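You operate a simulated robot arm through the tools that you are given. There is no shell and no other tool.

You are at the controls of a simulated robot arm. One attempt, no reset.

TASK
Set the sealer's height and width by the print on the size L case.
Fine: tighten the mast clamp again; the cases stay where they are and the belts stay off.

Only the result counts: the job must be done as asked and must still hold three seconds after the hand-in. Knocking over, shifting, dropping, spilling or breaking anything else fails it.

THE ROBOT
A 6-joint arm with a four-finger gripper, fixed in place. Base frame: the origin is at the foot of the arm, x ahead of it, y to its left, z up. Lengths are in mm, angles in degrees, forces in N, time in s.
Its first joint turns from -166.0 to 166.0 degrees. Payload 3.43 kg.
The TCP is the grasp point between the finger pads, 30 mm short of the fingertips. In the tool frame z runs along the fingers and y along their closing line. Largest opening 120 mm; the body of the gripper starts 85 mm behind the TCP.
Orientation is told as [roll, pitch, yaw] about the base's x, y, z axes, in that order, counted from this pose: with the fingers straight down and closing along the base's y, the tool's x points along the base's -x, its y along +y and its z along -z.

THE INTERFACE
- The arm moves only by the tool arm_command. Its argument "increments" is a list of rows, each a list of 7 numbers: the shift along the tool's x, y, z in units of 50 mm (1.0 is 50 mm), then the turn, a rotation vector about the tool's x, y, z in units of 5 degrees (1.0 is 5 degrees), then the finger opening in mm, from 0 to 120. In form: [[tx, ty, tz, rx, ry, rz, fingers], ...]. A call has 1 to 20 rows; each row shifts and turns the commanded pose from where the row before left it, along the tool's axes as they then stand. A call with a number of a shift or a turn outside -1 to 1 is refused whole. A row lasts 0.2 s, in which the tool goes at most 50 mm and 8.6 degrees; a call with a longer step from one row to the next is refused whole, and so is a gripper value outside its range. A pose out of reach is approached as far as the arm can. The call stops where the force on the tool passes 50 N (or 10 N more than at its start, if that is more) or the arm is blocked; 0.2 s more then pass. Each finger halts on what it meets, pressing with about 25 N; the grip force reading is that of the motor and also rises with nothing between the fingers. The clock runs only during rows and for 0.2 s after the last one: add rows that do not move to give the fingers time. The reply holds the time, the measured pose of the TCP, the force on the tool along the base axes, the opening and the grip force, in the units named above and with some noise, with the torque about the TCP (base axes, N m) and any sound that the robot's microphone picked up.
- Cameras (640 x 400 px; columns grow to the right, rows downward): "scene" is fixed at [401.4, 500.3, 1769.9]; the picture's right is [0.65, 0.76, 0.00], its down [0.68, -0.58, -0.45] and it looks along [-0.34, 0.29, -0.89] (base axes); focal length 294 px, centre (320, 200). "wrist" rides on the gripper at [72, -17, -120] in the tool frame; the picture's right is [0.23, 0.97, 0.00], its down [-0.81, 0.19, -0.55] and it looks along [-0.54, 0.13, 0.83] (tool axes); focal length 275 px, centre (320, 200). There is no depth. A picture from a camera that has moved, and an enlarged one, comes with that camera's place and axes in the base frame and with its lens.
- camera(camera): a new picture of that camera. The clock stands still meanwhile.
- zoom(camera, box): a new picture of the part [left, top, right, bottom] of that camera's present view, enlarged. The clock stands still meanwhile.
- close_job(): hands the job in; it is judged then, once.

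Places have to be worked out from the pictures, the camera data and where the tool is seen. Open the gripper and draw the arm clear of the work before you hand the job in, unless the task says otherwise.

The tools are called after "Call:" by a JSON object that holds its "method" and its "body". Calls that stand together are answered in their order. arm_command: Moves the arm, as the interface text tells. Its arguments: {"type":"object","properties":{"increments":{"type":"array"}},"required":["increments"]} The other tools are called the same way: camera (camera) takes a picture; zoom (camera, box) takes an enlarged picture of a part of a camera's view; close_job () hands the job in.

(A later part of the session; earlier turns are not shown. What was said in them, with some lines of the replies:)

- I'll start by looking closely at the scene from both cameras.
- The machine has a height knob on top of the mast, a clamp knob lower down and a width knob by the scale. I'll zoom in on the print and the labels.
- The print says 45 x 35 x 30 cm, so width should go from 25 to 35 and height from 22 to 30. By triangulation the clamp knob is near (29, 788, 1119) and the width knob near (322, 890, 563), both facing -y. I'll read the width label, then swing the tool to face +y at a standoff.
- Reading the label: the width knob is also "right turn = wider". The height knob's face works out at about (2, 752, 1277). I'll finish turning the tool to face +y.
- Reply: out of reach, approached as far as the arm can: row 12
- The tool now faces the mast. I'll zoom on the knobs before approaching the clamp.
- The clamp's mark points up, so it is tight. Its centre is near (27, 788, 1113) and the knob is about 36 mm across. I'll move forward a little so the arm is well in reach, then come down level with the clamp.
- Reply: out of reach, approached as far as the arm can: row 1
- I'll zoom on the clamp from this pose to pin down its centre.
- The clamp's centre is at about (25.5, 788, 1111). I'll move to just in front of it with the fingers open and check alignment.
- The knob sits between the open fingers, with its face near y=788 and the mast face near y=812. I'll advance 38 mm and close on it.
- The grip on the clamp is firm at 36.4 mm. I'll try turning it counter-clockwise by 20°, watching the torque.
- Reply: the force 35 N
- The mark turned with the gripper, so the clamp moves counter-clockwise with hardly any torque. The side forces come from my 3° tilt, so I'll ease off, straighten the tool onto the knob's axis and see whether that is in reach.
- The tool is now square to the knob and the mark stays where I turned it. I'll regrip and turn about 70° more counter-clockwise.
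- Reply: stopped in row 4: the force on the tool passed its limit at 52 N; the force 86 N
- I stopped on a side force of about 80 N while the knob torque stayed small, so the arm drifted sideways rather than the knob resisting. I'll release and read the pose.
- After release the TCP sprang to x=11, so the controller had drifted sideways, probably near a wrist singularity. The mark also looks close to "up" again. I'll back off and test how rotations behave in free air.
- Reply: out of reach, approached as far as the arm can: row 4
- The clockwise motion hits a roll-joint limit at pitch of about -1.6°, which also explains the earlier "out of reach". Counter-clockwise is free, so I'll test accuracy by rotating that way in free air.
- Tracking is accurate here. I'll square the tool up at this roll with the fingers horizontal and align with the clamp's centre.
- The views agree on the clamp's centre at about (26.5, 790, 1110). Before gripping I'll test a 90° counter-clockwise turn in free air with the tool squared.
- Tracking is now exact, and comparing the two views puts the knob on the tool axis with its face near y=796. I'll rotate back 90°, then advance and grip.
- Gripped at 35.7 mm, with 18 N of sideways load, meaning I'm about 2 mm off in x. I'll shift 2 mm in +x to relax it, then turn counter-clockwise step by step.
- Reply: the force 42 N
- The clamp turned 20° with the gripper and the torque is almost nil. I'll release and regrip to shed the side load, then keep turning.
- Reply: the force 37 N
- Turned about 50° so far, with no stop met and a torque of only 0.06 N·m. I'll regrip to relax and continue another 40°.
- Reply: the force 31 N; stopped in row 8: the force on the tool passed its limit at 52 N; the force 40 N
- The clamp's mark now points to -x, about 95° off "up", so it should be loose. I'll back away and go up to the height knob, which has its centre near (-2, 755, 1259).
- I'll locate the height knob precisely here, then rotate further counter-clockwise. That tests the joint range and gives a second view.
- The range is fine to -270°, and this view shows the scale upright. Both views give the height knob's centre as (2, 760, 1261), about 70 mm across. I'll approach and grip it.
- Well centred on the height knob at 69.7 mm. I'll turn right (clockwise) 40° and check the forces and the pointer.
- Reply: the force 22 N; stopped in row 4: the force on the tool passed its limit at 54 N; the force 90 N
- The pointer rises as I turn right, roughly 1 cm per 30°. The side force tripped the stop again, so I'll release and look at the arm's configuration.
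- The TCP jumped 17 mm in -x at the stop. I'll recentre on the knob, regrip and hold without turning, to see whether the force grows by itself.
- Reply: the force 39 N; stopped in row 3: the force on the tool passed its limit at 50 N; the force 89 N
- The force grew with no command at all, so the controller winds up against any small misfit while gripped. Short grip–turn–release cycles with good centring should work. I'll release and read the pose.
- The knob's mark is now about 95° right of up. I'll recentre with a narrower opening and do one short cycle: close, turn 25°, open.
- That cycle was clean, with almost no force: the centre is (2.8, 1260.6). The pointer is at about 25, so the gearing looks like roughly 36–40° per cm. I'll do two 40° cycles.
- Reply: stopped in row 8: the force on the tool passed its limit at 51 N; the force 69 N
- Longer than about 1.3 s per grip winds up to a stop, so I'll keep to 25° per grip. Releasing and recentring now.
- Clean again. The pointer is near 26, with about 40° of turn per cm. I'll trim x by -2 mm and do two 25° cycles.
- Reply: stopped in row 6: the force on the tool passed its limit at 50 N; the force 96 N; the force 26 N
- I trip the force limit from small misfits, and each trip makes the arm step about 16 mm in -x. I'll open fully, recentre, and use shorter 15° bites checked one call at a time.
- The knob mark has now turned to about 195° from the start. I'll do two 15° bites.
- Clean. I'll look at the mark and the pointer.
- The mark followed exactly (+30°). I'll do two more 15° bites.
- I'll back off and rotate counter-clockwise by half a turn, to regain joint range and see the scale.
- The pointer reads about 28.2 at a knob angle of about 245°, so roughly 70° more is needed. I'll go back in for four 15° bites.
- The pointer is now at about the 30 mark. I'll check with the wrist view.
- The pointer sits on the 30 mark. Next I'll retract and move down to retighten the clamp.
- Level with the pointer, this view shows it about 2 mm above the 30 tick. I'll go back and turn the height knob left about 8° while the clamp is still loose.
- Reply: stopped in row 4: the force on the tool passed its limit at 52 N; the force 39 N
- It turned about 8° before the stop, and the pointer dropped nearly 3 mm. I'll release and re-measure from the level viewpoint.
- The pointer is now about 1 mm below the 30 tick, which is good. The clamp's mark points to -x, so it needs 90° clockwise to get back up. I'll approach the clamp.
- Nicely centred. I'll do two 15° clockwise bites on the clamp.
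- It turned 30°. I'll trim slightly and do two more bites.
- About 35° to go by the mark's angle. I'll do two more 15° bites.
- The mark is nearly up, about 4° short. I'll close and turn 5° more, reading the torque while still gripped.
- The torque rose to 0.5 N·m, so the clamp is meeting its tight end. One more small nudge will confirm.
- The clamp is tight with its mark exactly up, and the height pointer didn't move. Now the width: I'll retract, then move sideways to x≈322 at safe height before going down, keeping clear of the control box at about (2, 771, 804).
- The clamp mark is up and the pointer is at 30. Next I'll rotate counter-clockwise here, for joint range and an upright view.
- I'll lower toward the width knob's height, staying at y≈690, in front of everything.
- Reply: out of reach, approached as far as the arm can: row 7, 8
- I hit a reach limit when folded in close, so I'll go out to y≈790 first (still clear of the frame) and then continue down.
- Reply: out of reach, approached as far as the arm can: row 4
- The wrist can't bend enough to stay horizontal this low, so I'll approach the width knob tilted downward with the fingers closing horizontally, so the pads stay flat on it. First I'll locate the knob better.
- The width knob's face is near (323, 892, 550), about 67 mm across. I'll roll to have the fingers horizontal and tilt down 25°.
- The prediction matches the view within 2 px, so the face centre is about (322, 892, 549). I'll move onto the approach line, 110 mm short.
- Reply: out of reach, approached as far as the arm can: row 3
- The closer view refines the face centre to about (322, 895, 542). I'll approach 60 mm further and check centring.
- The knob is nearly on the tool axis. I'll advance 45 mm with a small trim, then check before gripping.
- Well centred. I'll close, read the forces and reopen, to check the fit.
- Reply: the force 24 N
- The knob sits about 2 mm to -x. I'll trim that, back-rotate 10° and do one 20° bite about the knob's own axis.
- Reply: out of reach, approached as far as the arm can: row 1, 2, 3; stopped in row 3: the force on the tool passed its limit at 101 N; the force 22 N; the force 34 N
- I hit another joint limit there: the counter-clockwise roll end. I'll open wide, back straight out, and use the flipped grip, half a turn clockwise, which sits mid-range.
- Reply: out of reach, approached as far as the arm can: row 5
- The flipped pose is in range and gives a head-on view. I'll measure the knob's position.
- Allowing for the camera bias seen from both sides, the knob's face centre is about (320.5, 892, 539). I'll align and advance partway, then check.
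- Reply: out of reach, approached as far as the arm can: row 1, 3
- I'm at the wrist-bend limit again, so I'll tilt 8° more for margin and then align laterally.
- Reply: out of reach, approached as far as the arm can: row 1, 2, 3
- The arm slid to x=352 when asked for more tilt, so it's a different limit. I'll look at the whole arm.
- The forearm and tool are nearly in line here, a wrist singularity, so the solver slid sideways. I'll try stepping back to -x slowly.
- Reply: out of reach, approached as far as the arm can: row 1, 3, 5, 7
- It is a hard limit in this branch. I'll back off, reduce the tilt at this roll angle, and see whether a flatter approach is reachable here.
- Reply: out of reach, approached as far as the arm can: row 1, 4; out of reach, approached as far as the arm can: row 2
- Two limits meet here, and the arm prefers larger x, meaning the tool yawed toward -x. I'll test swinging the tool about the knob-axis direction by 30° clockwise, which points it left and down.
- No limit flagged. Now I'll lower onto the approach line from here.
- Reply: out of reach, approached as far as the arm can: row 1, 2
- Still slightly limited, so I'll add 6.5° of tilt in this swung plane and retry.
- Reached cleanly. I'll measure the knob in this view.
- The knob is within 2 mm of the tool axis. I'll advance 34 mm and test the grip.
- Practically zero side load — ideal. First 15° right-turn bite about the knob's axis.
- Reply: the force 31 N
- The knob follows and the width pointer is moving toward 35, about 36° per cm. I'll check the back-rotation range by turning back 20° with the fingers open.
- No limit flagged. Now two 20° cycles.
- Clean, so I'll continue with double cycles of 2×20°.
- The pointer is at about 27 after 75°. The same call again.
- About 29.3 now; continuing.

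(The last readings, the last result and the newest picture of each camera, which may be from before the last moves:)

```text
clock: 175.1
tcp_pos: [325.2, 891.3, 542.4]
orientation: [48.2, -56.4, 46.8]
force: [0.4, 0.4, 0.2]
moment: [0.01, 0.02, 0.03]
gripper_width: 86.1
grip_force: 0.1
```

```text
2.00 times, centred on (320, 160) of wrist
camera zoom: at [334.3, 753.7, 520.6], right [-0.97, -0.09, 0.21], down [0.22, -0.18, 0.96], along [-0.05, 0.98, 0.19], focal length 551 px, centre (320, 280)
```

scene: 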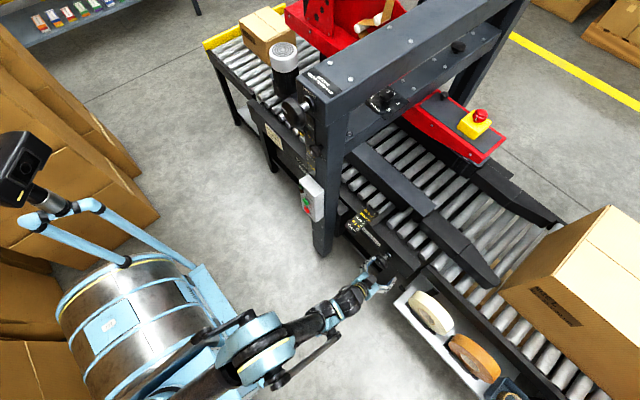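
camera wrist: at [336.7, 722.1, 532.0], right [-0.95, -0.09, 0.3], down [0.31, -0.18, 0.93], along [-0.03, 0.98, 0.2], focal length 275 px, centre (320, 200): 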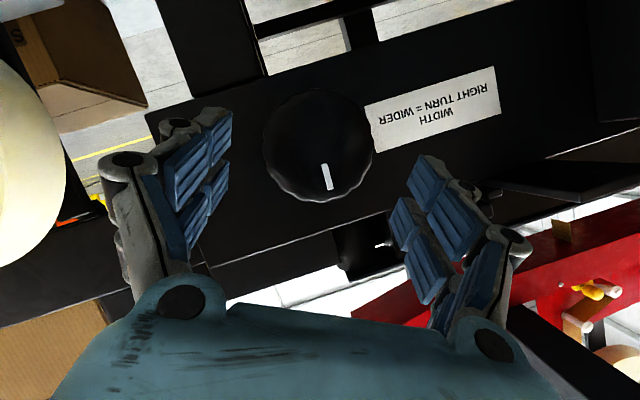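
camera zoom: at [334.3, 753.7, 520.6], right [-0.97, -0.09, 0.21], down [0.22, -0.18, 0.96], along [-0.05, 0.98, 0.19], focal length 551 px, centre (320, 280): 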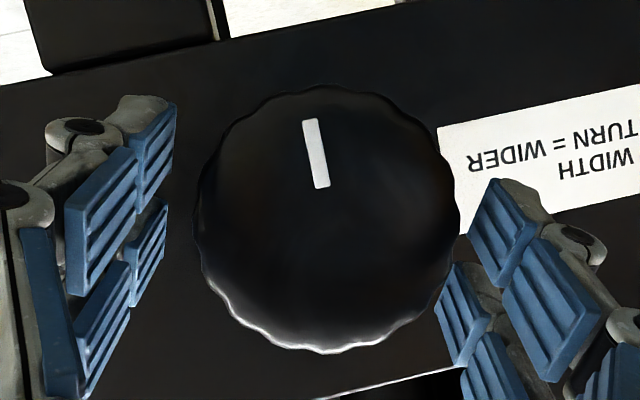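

Call:
{"method": "arm_command", "body": {"increments": [[0, 0, 0, 0, 0, 0, 50], [0, -0.007, 0, -0.4035, 0, 0.915, 50], [0, -0.007, 0, -0.4035, 0, 0.915, 50], [0, -0.007, 0, -0.4035, 0, 0.915, 50], [0, -0.007, 0, -0.4035, 0, 0.915, 50], [0, 0, 0, 0, 0, 0, 86], [0, 0.007, 0, 0.4035, 0, -0.915, 86], [0, 0.007, 0, 0.4035, 0, -0.915, 86], [0, 0.007, 0, 0.4035, 0, -0.915, 86], [0, 0.007, 0, 0.4035, 0, -0.915, 86], [0, 0, 0, 0, 0, 0, 50], [0, -0.007, 0, -0.4035, 0, 0.915, 50], [0, -0.007, 0, -0.4035, 0, 0.915, 50], [0, -0.007, 0, -0.4035, 0, 0.915, 50], [0, -0.007, 0, -0.4035, 0, 0.915, 50], [0, 0, 0, 0, 0, 0, 86], [0, 0.007, 0, 0.4035, 0, -0.915, 86], [0, 0.007, 0, 0.4035, 0, -0.915, 86], [0, 0.007, 0, 0.4035, 0, -0.915, 86], [0, 0.007, 0, 0.4035, 0, -0.915, 86]]}}

Call:
{"method": "zoom", "body": {"camera": "scene", "box": [340, 200, 380, 240]}}

Call:
{"method": "zoom", "body": {"camera": "wrist", "box": [200, 60, 440, 260]}}

```text
clock: 179.3
tcp_pos: [324.9, 892.5, 543.0]
orientation: [48.2, -56.2, 46.8]
force: [-0.2, 0.5, 0.2]
moment: [0.01, 0.0, -0.02]
gripper_width: 86.2
grip_force: 0.0
```

```text
10.00 times, centred on (360, 220) of scene
camera zoom: at [401.4, 500.3, 1769.9], right [0.65, 0.76, 0.0], down [0.68, -0.58, -0.45], along [-0.34, 0.29, -0.89], focal length 2941 px, centre (-80, 0)
```

zoom: 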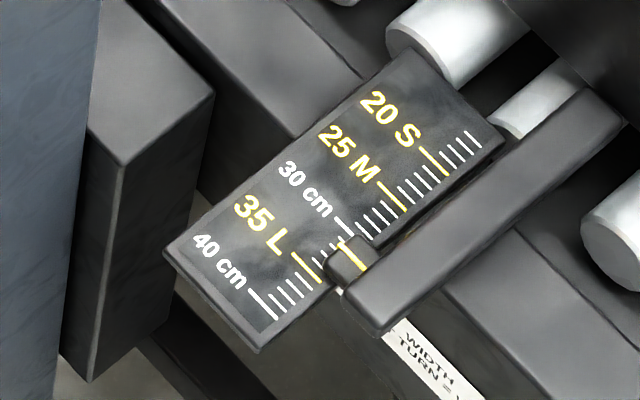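

```text
2.00 times, centred on (320, 160) of wrist
camera zoom: at [334.3, 754.1, 521.0], right [-0.97, -0.09, 0.21], down [0.22, -0.18, 0.96], along [-0.05, 0.98, 0.19], focal length 551 px, centre (320, 280)
```

zoom: 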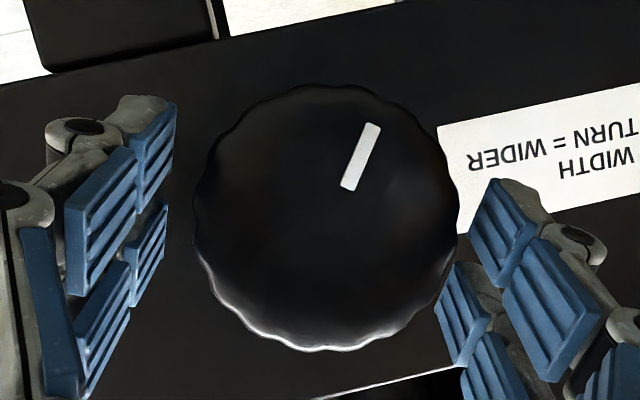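

The pointer reads about 32.2 after correcting for parallax. Another double cycle.

Call:
{"method": "arm_command", "body": {"increments": [[0, 0, 0, 0, 0, 0, 50], [0, -0.007, 0, -0.4035, 0, 0.915, 50], [0, -0.007, 0, -0.4035, 0, 0.915, 50], [0, -0.007, 0, -0.4035, 0, 0.915, 50], [0, -0.007, 0, -0.4035, 0, 0.915, 50], [0, 0, 0, 0, 0, 0, 86], [0, 0.007, 0, 0.4035, 0, -0.915, 86], [0, 0.007, 0, 0.4035, 0, -0.915, 86], [0, 0.007, 0, 0.4035, 0, -0.915, 86], [0, 0.007, 0, 0.4035, 0, -0.915, 86], [0, 0, 0, 0, 0, 0, 50], [0, -0.007, 0, -0.4035, 0, 0.915, 50], [0, -0.007, 0, -0.4035, 0, 0.915, 50], [0, -0.007, 0, -0.4035, 0, 0.915, 50], [0, -0.007, 0, -0.4035, 0, 0.915, 50], [0, 0, 0, 0, 0, 0, 86], [0, 0.007, 0, 0.4035, 0, -0.915, 86], [0, 0.007, 0, 0.4035, 0, -0.915, 86], [0, 0.007, 0, 0.4035, 0, -0.915, 86], [0, 0.007, 0, 0.4035, 0, -0.915, 86]]}}

Call:
{"method": "zoom", "body": {"camera": "scene", "box": [350, 205, 380, 235]}}

Call:
{"method": "zoom", "body": {"camera": "wrist", "box": [200, 60, 440, 260]}}

```text
clock: 183.5
tcp_pos: [326.1, 891.5, 544.1]
orientation: [48.2, -56.3, 46.7]
force: [0.7, 1.0, -0.5]
moment: [-0.02, 0.01, -0.02]
gripper_width: 86.2
grip_force: 0.0
```

```text
13.33 times, centred on (365, 220) of scene
camera zoom: at [401.4, 500.3, 1769.9], right [0.65, 0.76, 0.0], down [0.68, -0.58, -0.45], along [-0.34, 0.29, -0.89], focal length 3922 px, centre (-280, -67)
```

zoom: 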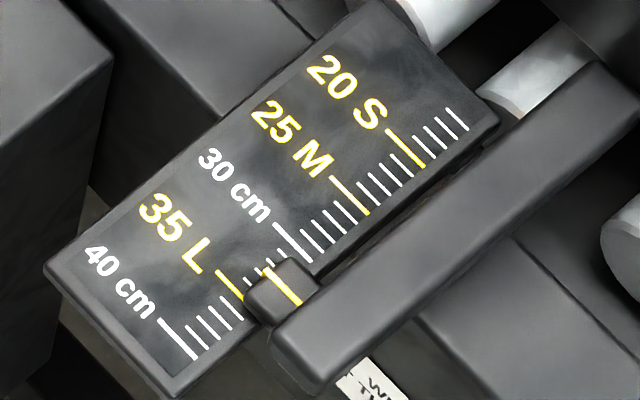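

```text
2.00 times, centred on (320, 160) of wrist
camera zoom: at [334.5, 753.5, 521.1], right [-0.97, -0.09, 0.21], down [0.22, -0.18, 0.96], along [-0.05, 0.98, 0.19], focal length 551 px, centre (320, 280)
```

zoom: 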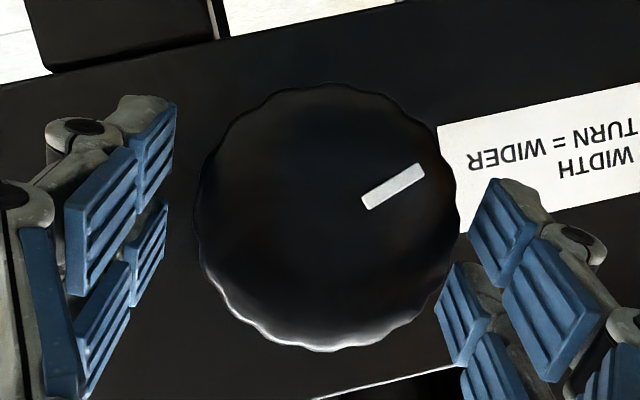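

About 33.3 now. One more double cycle, then I'll inspect from above with the wrist camera.

Call:
{"method": "arm_command", "body": {"increments": [[0, 0, 0, 0, 0, 0, 50], [0, -0.007, 0, -0.4035, 0, 0.915, 50], [0, -0.007, 0, -0.4035, 0, 0.915, 50], [0, -0.007, 0, -0.4035, 0, 0.915, 50], [0, -0.007, 0, -0.4035, 0, 0.915, 50], [0, 0, 0, 0, 0, 0, 86], [0, 0.007, 0, 0.4035, 0, -0.915, 86], [0, 0.007, 0, 0.4035, 0, -0.915, 86], [0, 0.007, 0, 0.4035, 0, -0.915, 86], [0, 0.007, 0, 0.4035, 0, -0.915, 86], [0, 0, 0, 0, 0, 0, 50], [0, -0.007, 0, -0.4035, 0, 0.915, 50], [0, -0.007, 0, -0.4035, 0, 0.915, 50], [0, -0.007, 0, -0.4035, 0, 0.915, 50], [0, 0, 0, 0, 0, 0, 86], [0, 0.007, 0, 0.4035, 0, -0.915, 86], [0, 0.007, 0, 0.4035, 0, -0.915, 86], [0, 0.007, 0, 0.4035, 0, -0.915, 86], [0, 0, 0, 0, 0, 0, 86]]}}

Call:
{"method": "zoom", "body": {"camera": "scene", "box": [350, 205, 380, 235]}}

Call:
{"method": "zoom", "body": {"camera": "wrist", "box": [200, 60, 440, 260]}}

```text
clock: 187.5
tcp_pos: [326.3, 891.2, 542.7]
orientation: [48.3, -56.2, 46.8]
force: [-0.2, -0.1, -0.2]
moment: [-0.02, 0.01, 0.02]
gripper_width: 86.2
grip_force: 0.1
```

```text
13.33 times, centred on (365, 220) of scene
camera zoom: at [401.4, 500.3, 1769.9], right [0.65, 0.76, 0.0], down [0.68, -0.58, -0.45], along [-0.34, 0.29, -0.89], focal length 3922 px, centre (-280, -67)
```

zoom: 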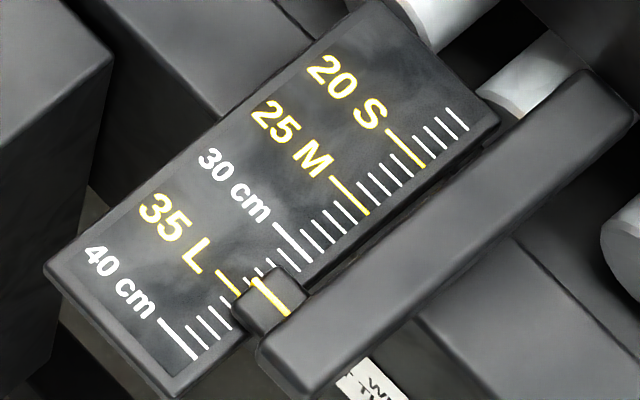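

```text
2.00 times, centred on (320, 160) of wrist
camera zoom: at [334.8, 753.5, 521.7], right [-0.97, -0.09, 0.21], down [0.22, -0.18, 0.96], along [-0.05, 0.98, 0.19], focal length 551 px, centre (320, 280)
```

zoom: 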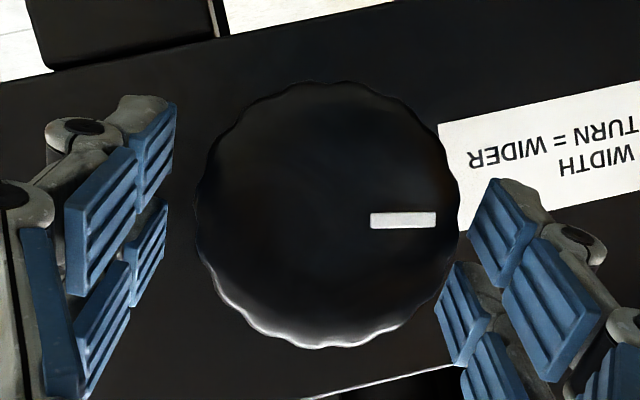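

The pointer is near 34.3 by estimate. I'll do one more 20° bite, then back out and look from straight above to remove parallax.

Call:
{"method": "arm_command", "body": {"increments": [[0, 0, 0, 0, 0, 0, 50], [0, -0.007, 0, -0.4035, 0, 0.915, 50], [0, -0.007, 0, -0.4035, 0, 0.915, 50], [0, -0.007, 0, -0.4035, 0, 0.915, 50], [0, -0.007, 0, -0.4035, 0, 0.915, 50], [0, 0, 0, 0, 0, 0, 86], [0, 0.007, 0, 0.4035, 0, -0.915, 86], [0, 0.007, 0, 0.4035, 0, -0.915, 86], [0, 0.007, 0, 0.4035, 0, -0.915, 86], [0, 0.007, 0, 0.4035, 0, -0.915, 86], [0, 0, 0, 0, 0, 0, 86]]}}

Call:
{"method": "zoom", "body": {"camera": "scene", "box": [350, 205, 380, 235]}}

Call:
{"method": "zoom", "body": {"camera": "wrist", "box": [200, 60, 440, 260]}}

```text
clock: 189.9
tcp_pos: [325.2, 892.4, 542.8]
orientation: [48.3, -56.3, 46.8]
force: [0.0, -1.3, 0.4]
moment: [0.0, -0.01, 0.02]
gripper_width: 86.5
grip_force: 0.0
```

```text
13.33 times, centred on (365, 220) of scene
camera zoom: at [401.4, 500.3, 1769.9], right [0.65, 0.76, 0.0], down [0.68, -0.58, -0.45], along [-0.34, 0.29, -0.89], focal length 3922 px, centre (-280, -67)
```

zoom: 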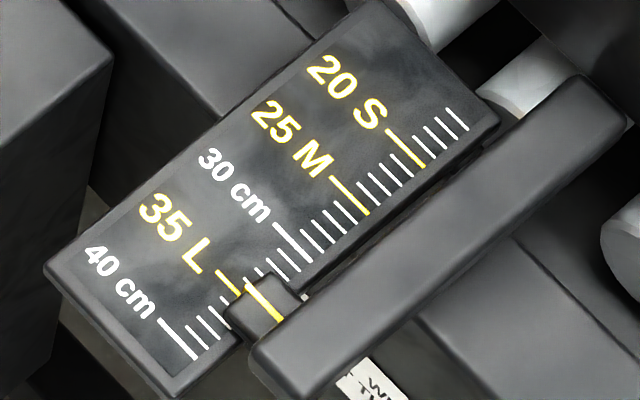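

```text
2.00 times, centred on (320, 160) of wrist
camera zoom: at [333.9, 753.6, 521.1], right [-0.97, -0.09, 0.21], down [0.22, -0.18, 0.96], along [-0.05, 0.98, 0.19], focal length 551 px, centre (320, 280)
```

zoom: 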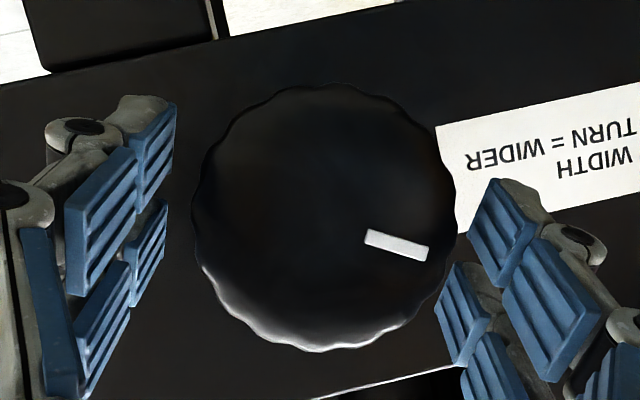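

The pointer is apparently close to 35. I'll open, retract and rise clear to take an overhead reading.

Call:
{"method": "arm_command", "body": {"increments": [[0, 0, 0, 0, 0, 0, 105], [0, 0, -0.7, 0, 0, 0, 105], [0, 0, -0.7, 0, 0, 0, 105], [-0.717, 0.349, -0.316, 0, 0, 0, 100], [-0.717, 0.349, -0.316, 0, 0, 0, 100], [-0.717, 0.349, -0.316, 0, 0, 0, 100], [-0.717, 0.349, -0.316, 0, 0, 0, 100], [-0.717, 0.349, -0.316, 0, 0, 0, 100], [-0.717, 0.349, -0.316, 0, 0, 0, 100], [-0.717, 0.349, -0.316, 0, 0, 0, 100], [0, 0, 0, 0, 0, 0, 100], [0, 0, 0, 0, 0, 0, 100]]}}

Call:
{"method": "camera", "body": {"camera": "scene"}}

```text
clock: 192.5
tcp_pos: [340.4, 829.0, 870.5]
orientation: [48.4, -56.1, 46.7]
force: [0.2, -0.2, -0.6]
moment: [-0.01, 0.0, -0.02]
gripper_width: 100.2
grip_force: 0.1
```

```text
taken
```

scene: 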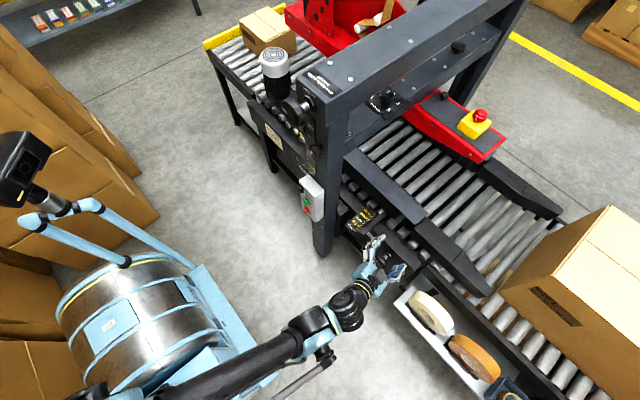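

Call:
{"method": "arm_command", "body": {"increments": [[0, 0, 0, 0, 0, -1, 80], [0, 0, 0, 0, 0, -1, 80], [0, 0, 0, 0, 0, -1, 80], [0, 0, 0, 0, 0, -1, 80], [0, 0, 0, 0, 0, -1, 80], [0, 0, 0, 0, 0, -1, 80], [0, 0, 0, 0, 0, -1, 80], [0, 0, 0, 0, 0, -1, 80], [0, 0, 0, 0, 0, -1, 80], [0, 0, 0, 0, 0, -1, 80], [0, 0, 0, 0, 0, -1, 80], [0, 0, 0, 0, 0, -1, 80], [0, 0, 0, 0, 0, -1, 80], [0, 0, 0, 0, 0, -1, 80], [0, 0, 0, 0, 0, -1, 80], [0, 0, 0, 0, 0, -1, 80], [0, 0, 0, 0, 0, -1, 80], [0, 0, 0, 0, 0, -1, 80], [0, 0, 0, 0, 0, -1, 80], [0, 0, 0, 0, 0, -1, 80]]}}

Call:
{"method": "arm_command", "body": {"increments": [[0, 0, 0, 0, 0, -1, 80], [0, 0, 0, 0, 0, -1, 80], [0, 0, 0, 0, 0, -1, 80], [0, 0, 0, 0, 0, -1, 80], [0, 0, 0, 0, 0, -1, 80], [0, 0, 0, 0, 0, -1, 80], [0, 0, 0, 0, 0, -1, 80], [0, 0, 0, 0, 0, -1, 80], [0, 0, 0, 0, 0, -1, 80], [0, 0, 0, 0, 0, -1, 80], [0, 0, 0, 0, 0, -1, 80], [0, 0, 0, 0, 0, -1, 80], [0, 0, 0, 0, 0, 0, 80]]}}

Call:
{"method": "camera", "body": {"camera": "wrist"}}

```text
clock: 196.7
tcp_pos: [338.9, 827.9, 869.9]
orientation: [-67.5, -15.3, -176.0]
force: [0.1, -0.3, 0.3]
moment: [0.0, -0.05, 0.03]
gripper_width: 80.1
grip_force: 0.2
```

```text
clock: 199.5
tcp_pos: [339.6, 828.3, 868.9]
orientation: [-61.4, 39.9, -150.4]
force: [0.8, 0.0, -0.2]
moment: [0.03, -0.05, -0.03]
gripper_width: 80.1
grip_force: 0.1
```

```text
taken
camera wrist: at [396.4, 748.3, 970.8], right [0.86, -0.05, -0.51], down [-0.31, -0.84, -0.44], along [-0.41, 0.54, -0.74], focal length 275 px, centre (320, 200)
```

wrist: 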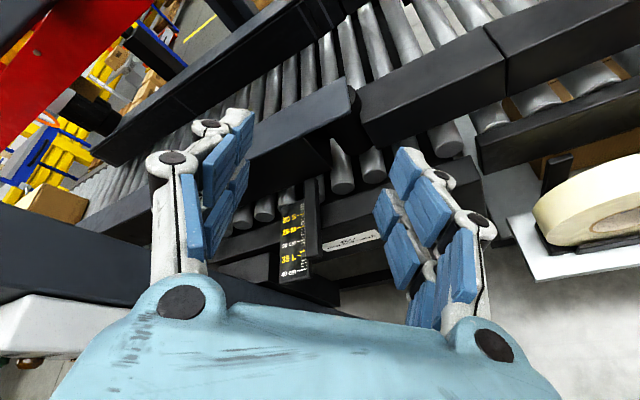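

I'll tilt the camera to look nearly straight down and move it over the width scale.

Call:
{"method": "arm_command", "body": {"increments": [[0, 0, 0, -0.667, -0.726, 0.167, 80], [0, 0, 0, -0.667, -0.726, 0.167, 80], [0, 0, 0, -0.667, -0.726, 0.167, 80], [0, 0, 0, -0.667, -0.726, 0.167, 80], [0, 0, 0, -0.667, -0.726, 0.167, 80], [0, 0, 0, -0.667, -0.726, 0.167, 80], [0, 0, 0, 0, 0, 0, 80]]}}

Call:
{"method": "arm_command", "body": {"increments": [[-0.131, -0.545, 0.618, 0, 0, 0, 80], [-0.131, -0.545, 0.618, 0, 0, 0, 80], [0, 0, 0, 0, 0, 0, 80], [0, 0, 0, 0, 0, 0, 80]]}}

Call:
{"method": "camera", "body": {"camera": "wrist"}}

Call:
{"method": "camera", "body": {"camera": "scene"}}

```text
clock: 201.1
tcp_pos: [338.3, 828.2, 871.1]
orientation: [-33.6, 21.2, -136.0]
force: [-0.6, -0.1, 1.6]
moment: [-0.02, -0.01, 0.01]
gripper_width: 79.9
grip_force: 0.0
```

```text
clock: 202.1
tcp_pos: [279.9, 883.5, 844.7]
orientation: [-33.6, 21.3, -135.9]
force: [0.5, 0.4, 0.2]
moment: [-0.04, -0.01, 0.03]
gripper_width: 80.0
grip_force: 0.1
```

```text
taken
camera wrist: at [336.4, 864.8, 973.3], right [0.86, -0.3, -0.42], down [-0.31, -0.95, 0.04], along [-0.41, 0.1, -0.91], focal length 275 px, centre (320, 200)
```

wrist: 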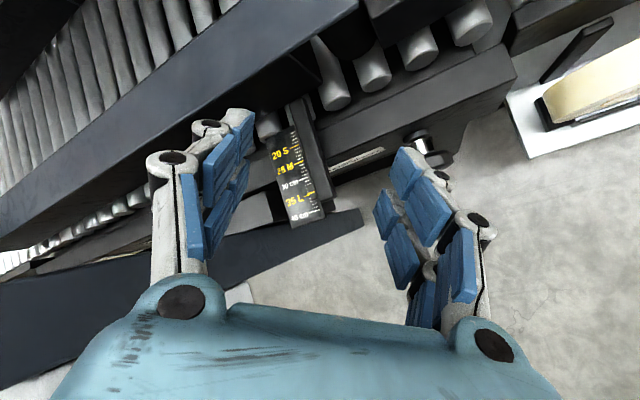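

```text
taken
```

scene: 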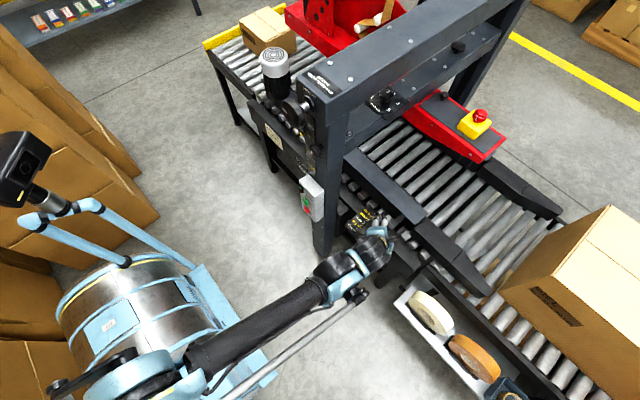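

The scale is in plain sight from above, so I'll zoom in on it.

Call:
{"method": "zoom", "body": {"camera": "wrist", "box": [265, 130, 345, 230]}}

Call:
{"method": "zoom", "body": {"camera": "wrist", "box": [290, 175, 330, 215]}}

```text
4.00 times, centred on (305, 180) of wrist
camera zoom: at [336.4, 864.8, 973.3], right [0.86, -0.3, -0.42], down [-0.31, -0.95, 0.04], along [-0.41, 0.1, -0.91], focal length 1101 px, centre (380, 280)
```

zoom: 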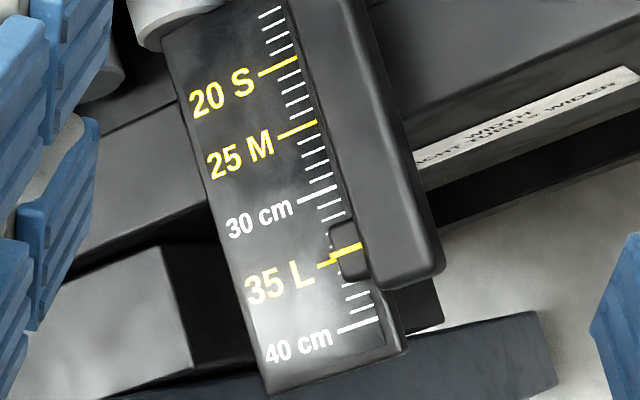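

```text
10.00 times, centred on (310, 195) of wrist
camera zoom: at [336.4, 864.8, 973.3], right [0.86, -0.3, -0.42], down [-0.31, -0.95, 0.04], along [-0.41, 0.1, -0.91], focal length 2753 px, centre (420, 250)
```

zoom: 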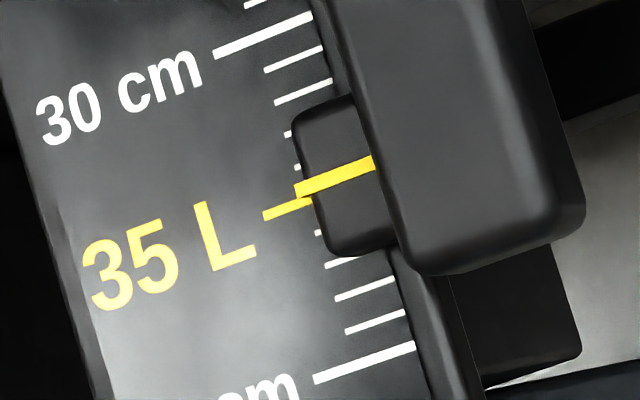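

From here the pointer reads about 34.65, with a small remaining parallax (the camera is 45 mm short in y). I'll move the camera further over it to remove that.

Call:
{"method": "arm_command", "body": {"increments": [[0.236, -0.482, 0.044, 0, 0, 0, 80], [0.236, -0.482, 0.044, 0, 0, 0, 80], [0, 0, 0, 0, 0, 0, 80], [0, 0, 0, 0, 0, 0, 80]]}}

Call:
{"method": "camera", "body": {"camera": "wrist"}}

```text
clock: 203.1
tcp_pos: [262.4, 922.9, 876.0]
orientation: [-34.2, 21.0, -135.7]
force: [0.3, 0.1, 0.5]
moment: [-0.03, -0.04, 0.01]
gripper_width: 80.2
grip_force: 0.1
```

```text
taken
camera wrist: at [321.2, 905.4, 1003.1], right [0.86, -0.29, -0.43], down [-0.31, -0.95, 0.04], along [-0.42, 0.1, -0.9], focal length 275 px, centre (320, 200)
```

wrist: 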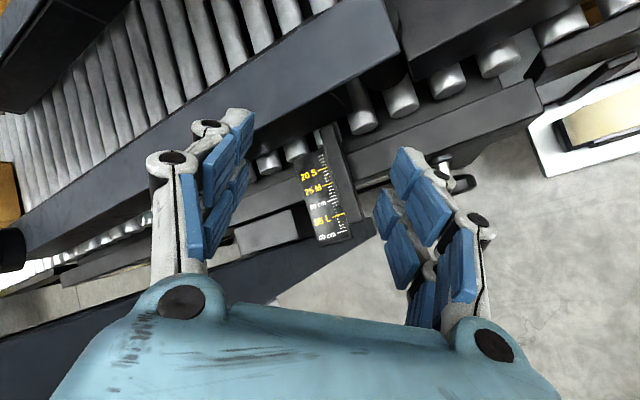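

Call:
{"method": "zoom", "body": {"camera": "wrist", "box": [318, 195, 358, 235]}}

Call:
{"method": "zoom", "body": {"camera": "wrist", "box": [330, 205, 354, 225]}}

```text
10.00 times, centred on (338, 215) of wrist
camera zoom: at [321.2, 905.4, 1003.1], right [0.86, -0.29, -0.43], down [-0.31, -0.95, 0.04], along [-0.42, 0.1, -0.9], focal length 2753 px, centre (140, 50)
```

zoom: 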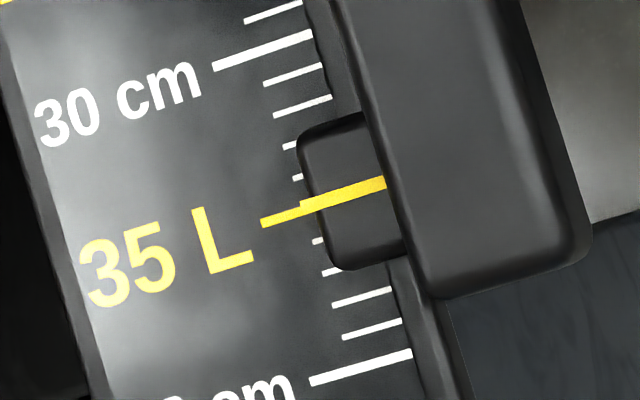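

```text
16.00 times, centred on (342, 215) of wrist
camera zoom: at [321.2, 905.4, 1003.1], right [0.86, -0.29, -0.43], down [-0.31, -0.95, 0.04], along [-0.42, 0.1, -0.9], focal length 4404 px, centre (-32, -40)
```

zoom: 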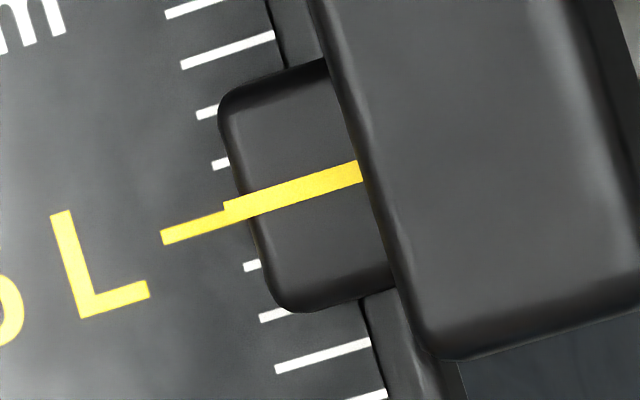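

With almost no parallax, the width pointer is within about 1 mm of 35 L. Now I'll open the gripper, draw back up and away, and do a final check of everything.

Call:
{"method": "arm_command", "body": {"increments": [[0, 0, -0.85, 0, 0, 0, 100], [0, 0, -0.85, 0, 0, 0, 120], [0, 0, -0.85, 0, 0, 0, 120], [0, 0, -0.85, 0, 0, 0, 120], [0, 0, -0.85, 0, 0, 0, 120], [0, 0, -0.85, 0, 0, 0, 120], [0, 0, -0.85, 0, 0, 0, 120], [0, 0, -0.85, 0, 0, 0, 120], [0, 0, -0.85, 0, 0, 0, 120], [0, 0, -0.85, 0, 0, 0, 120], [0, 0, 0, 0, 0, 0, 120], [0, 0, 0, 0, 0, 0, 120]]}}

Call:
{"method": "camera", "body": {"camera": "scene"}}

Call:
{"method": "zoom", "body": {"camera": "scene", "box": [290, 115, 330, 165]}}

Call:
{"method": "zoom", "body": {"camera": "scene", "box": [350, 205, 380, 235]}}

Call:
{"method": "camera", "body": {"camera": "wrist"}}

```text
clock: 205.7
tcp_pos: [331.8, 663.8, 1205.4]
orientation: [-33.6, 21.3, -135.9]
force: [-0.3, -0.3, 0.4]
moment: [-0.01, 0.0, -0.01]
gripper_width: 120.0
grip_force: 0.0
```

```text
taken
```

scene: 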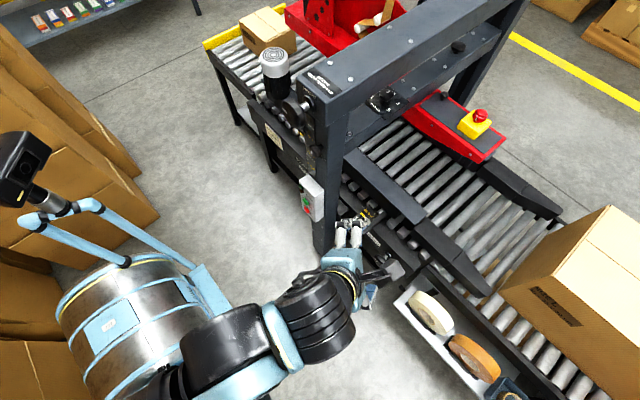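

```text
8.00 times, centred on (310, 140) of scene
camera zoom: at [401.4, 500.3, 1769.9], right [0.65, 0.76, 0.0], down [0.68, -0.58, -0.45], along [-0.34, 0.29, -0.89], focal length 2353 px, centre (400, 680)
```

zoom: 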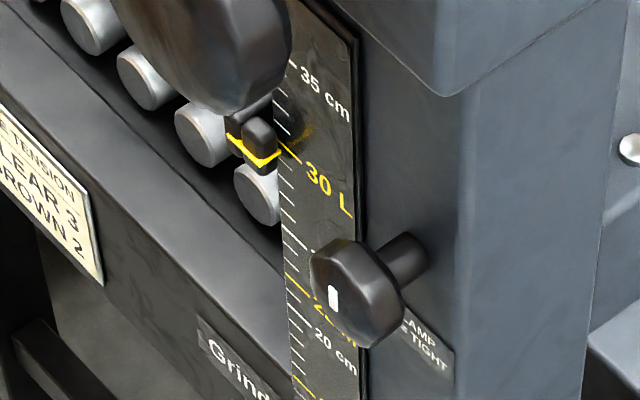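

```text
13.33 times, centred on (365, 220) of scene
camera zoom: at [401.4, 500.3, 1769.9], right [0.65, 0.76, 0.0], down [0.68, -0.58, -0.45], along [-0.34, 0.29, -0.89], focal length 3922 px, centre (-280, -67)
```

zoom: 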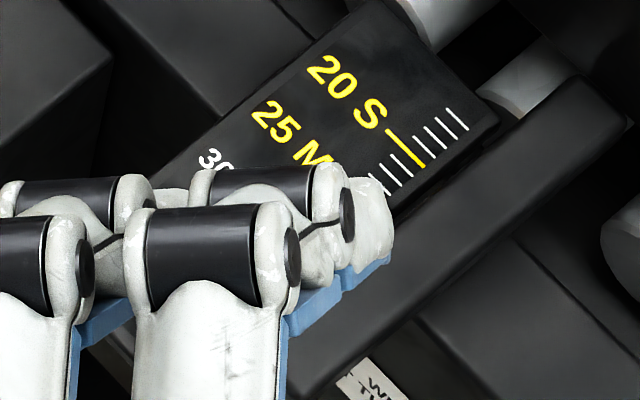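

```text
taken
camera wrist: at [387.6, 645.9, 1333.9], right [0.86, -0.3, -0.42], down [-0.31, -0.95, 0.04], along [-0.41, 0.1, -0.91], focal length 275 px, centre (320, 200)
```

wrist: 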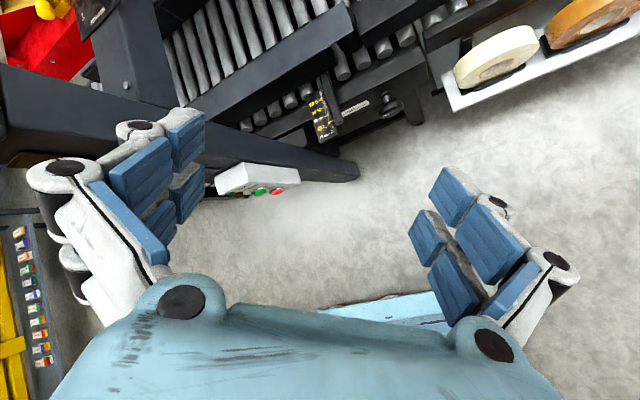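

The height pointer is at 30, the clamp mark is up (tight), and the width pointer is at 35. The cases haven't moved and the belts are off. The gripper is open and clear of the machine, so I'm handing in.

Call:
{"method": "close_job", "body": {}}

```text
The job is handed in.
```

The sealer is set to the size L print (45 x 35 x 30 cm): height at 30 and width at 35, and the mast clamp is tight again. I've handed the job in; no result came back.

- **Height:** I turned it up from 22 to 30. My last close reading put the pointer about 1 mm below the 30 mark. It stayed at 30 when I tightened the clamp.
- **Width:** I opened it from 25 to 35. Seen from almost straight above, the pointer is about 1 mm short of the 35 mark.
- **Clamp:** The mark points up, and the knob pushed back firmly at the end of its turn.
- **Cases and belts:** The cases haven't moved, and I never touched the belt buttons. The gripper is open and clear of the machine.

While turning the knobs, the arm hit its force limit several times and slipped sideways, pushing against the clamp, height and width knobs. I couldn't see any damage or anything else moved in the pictures afterwards.
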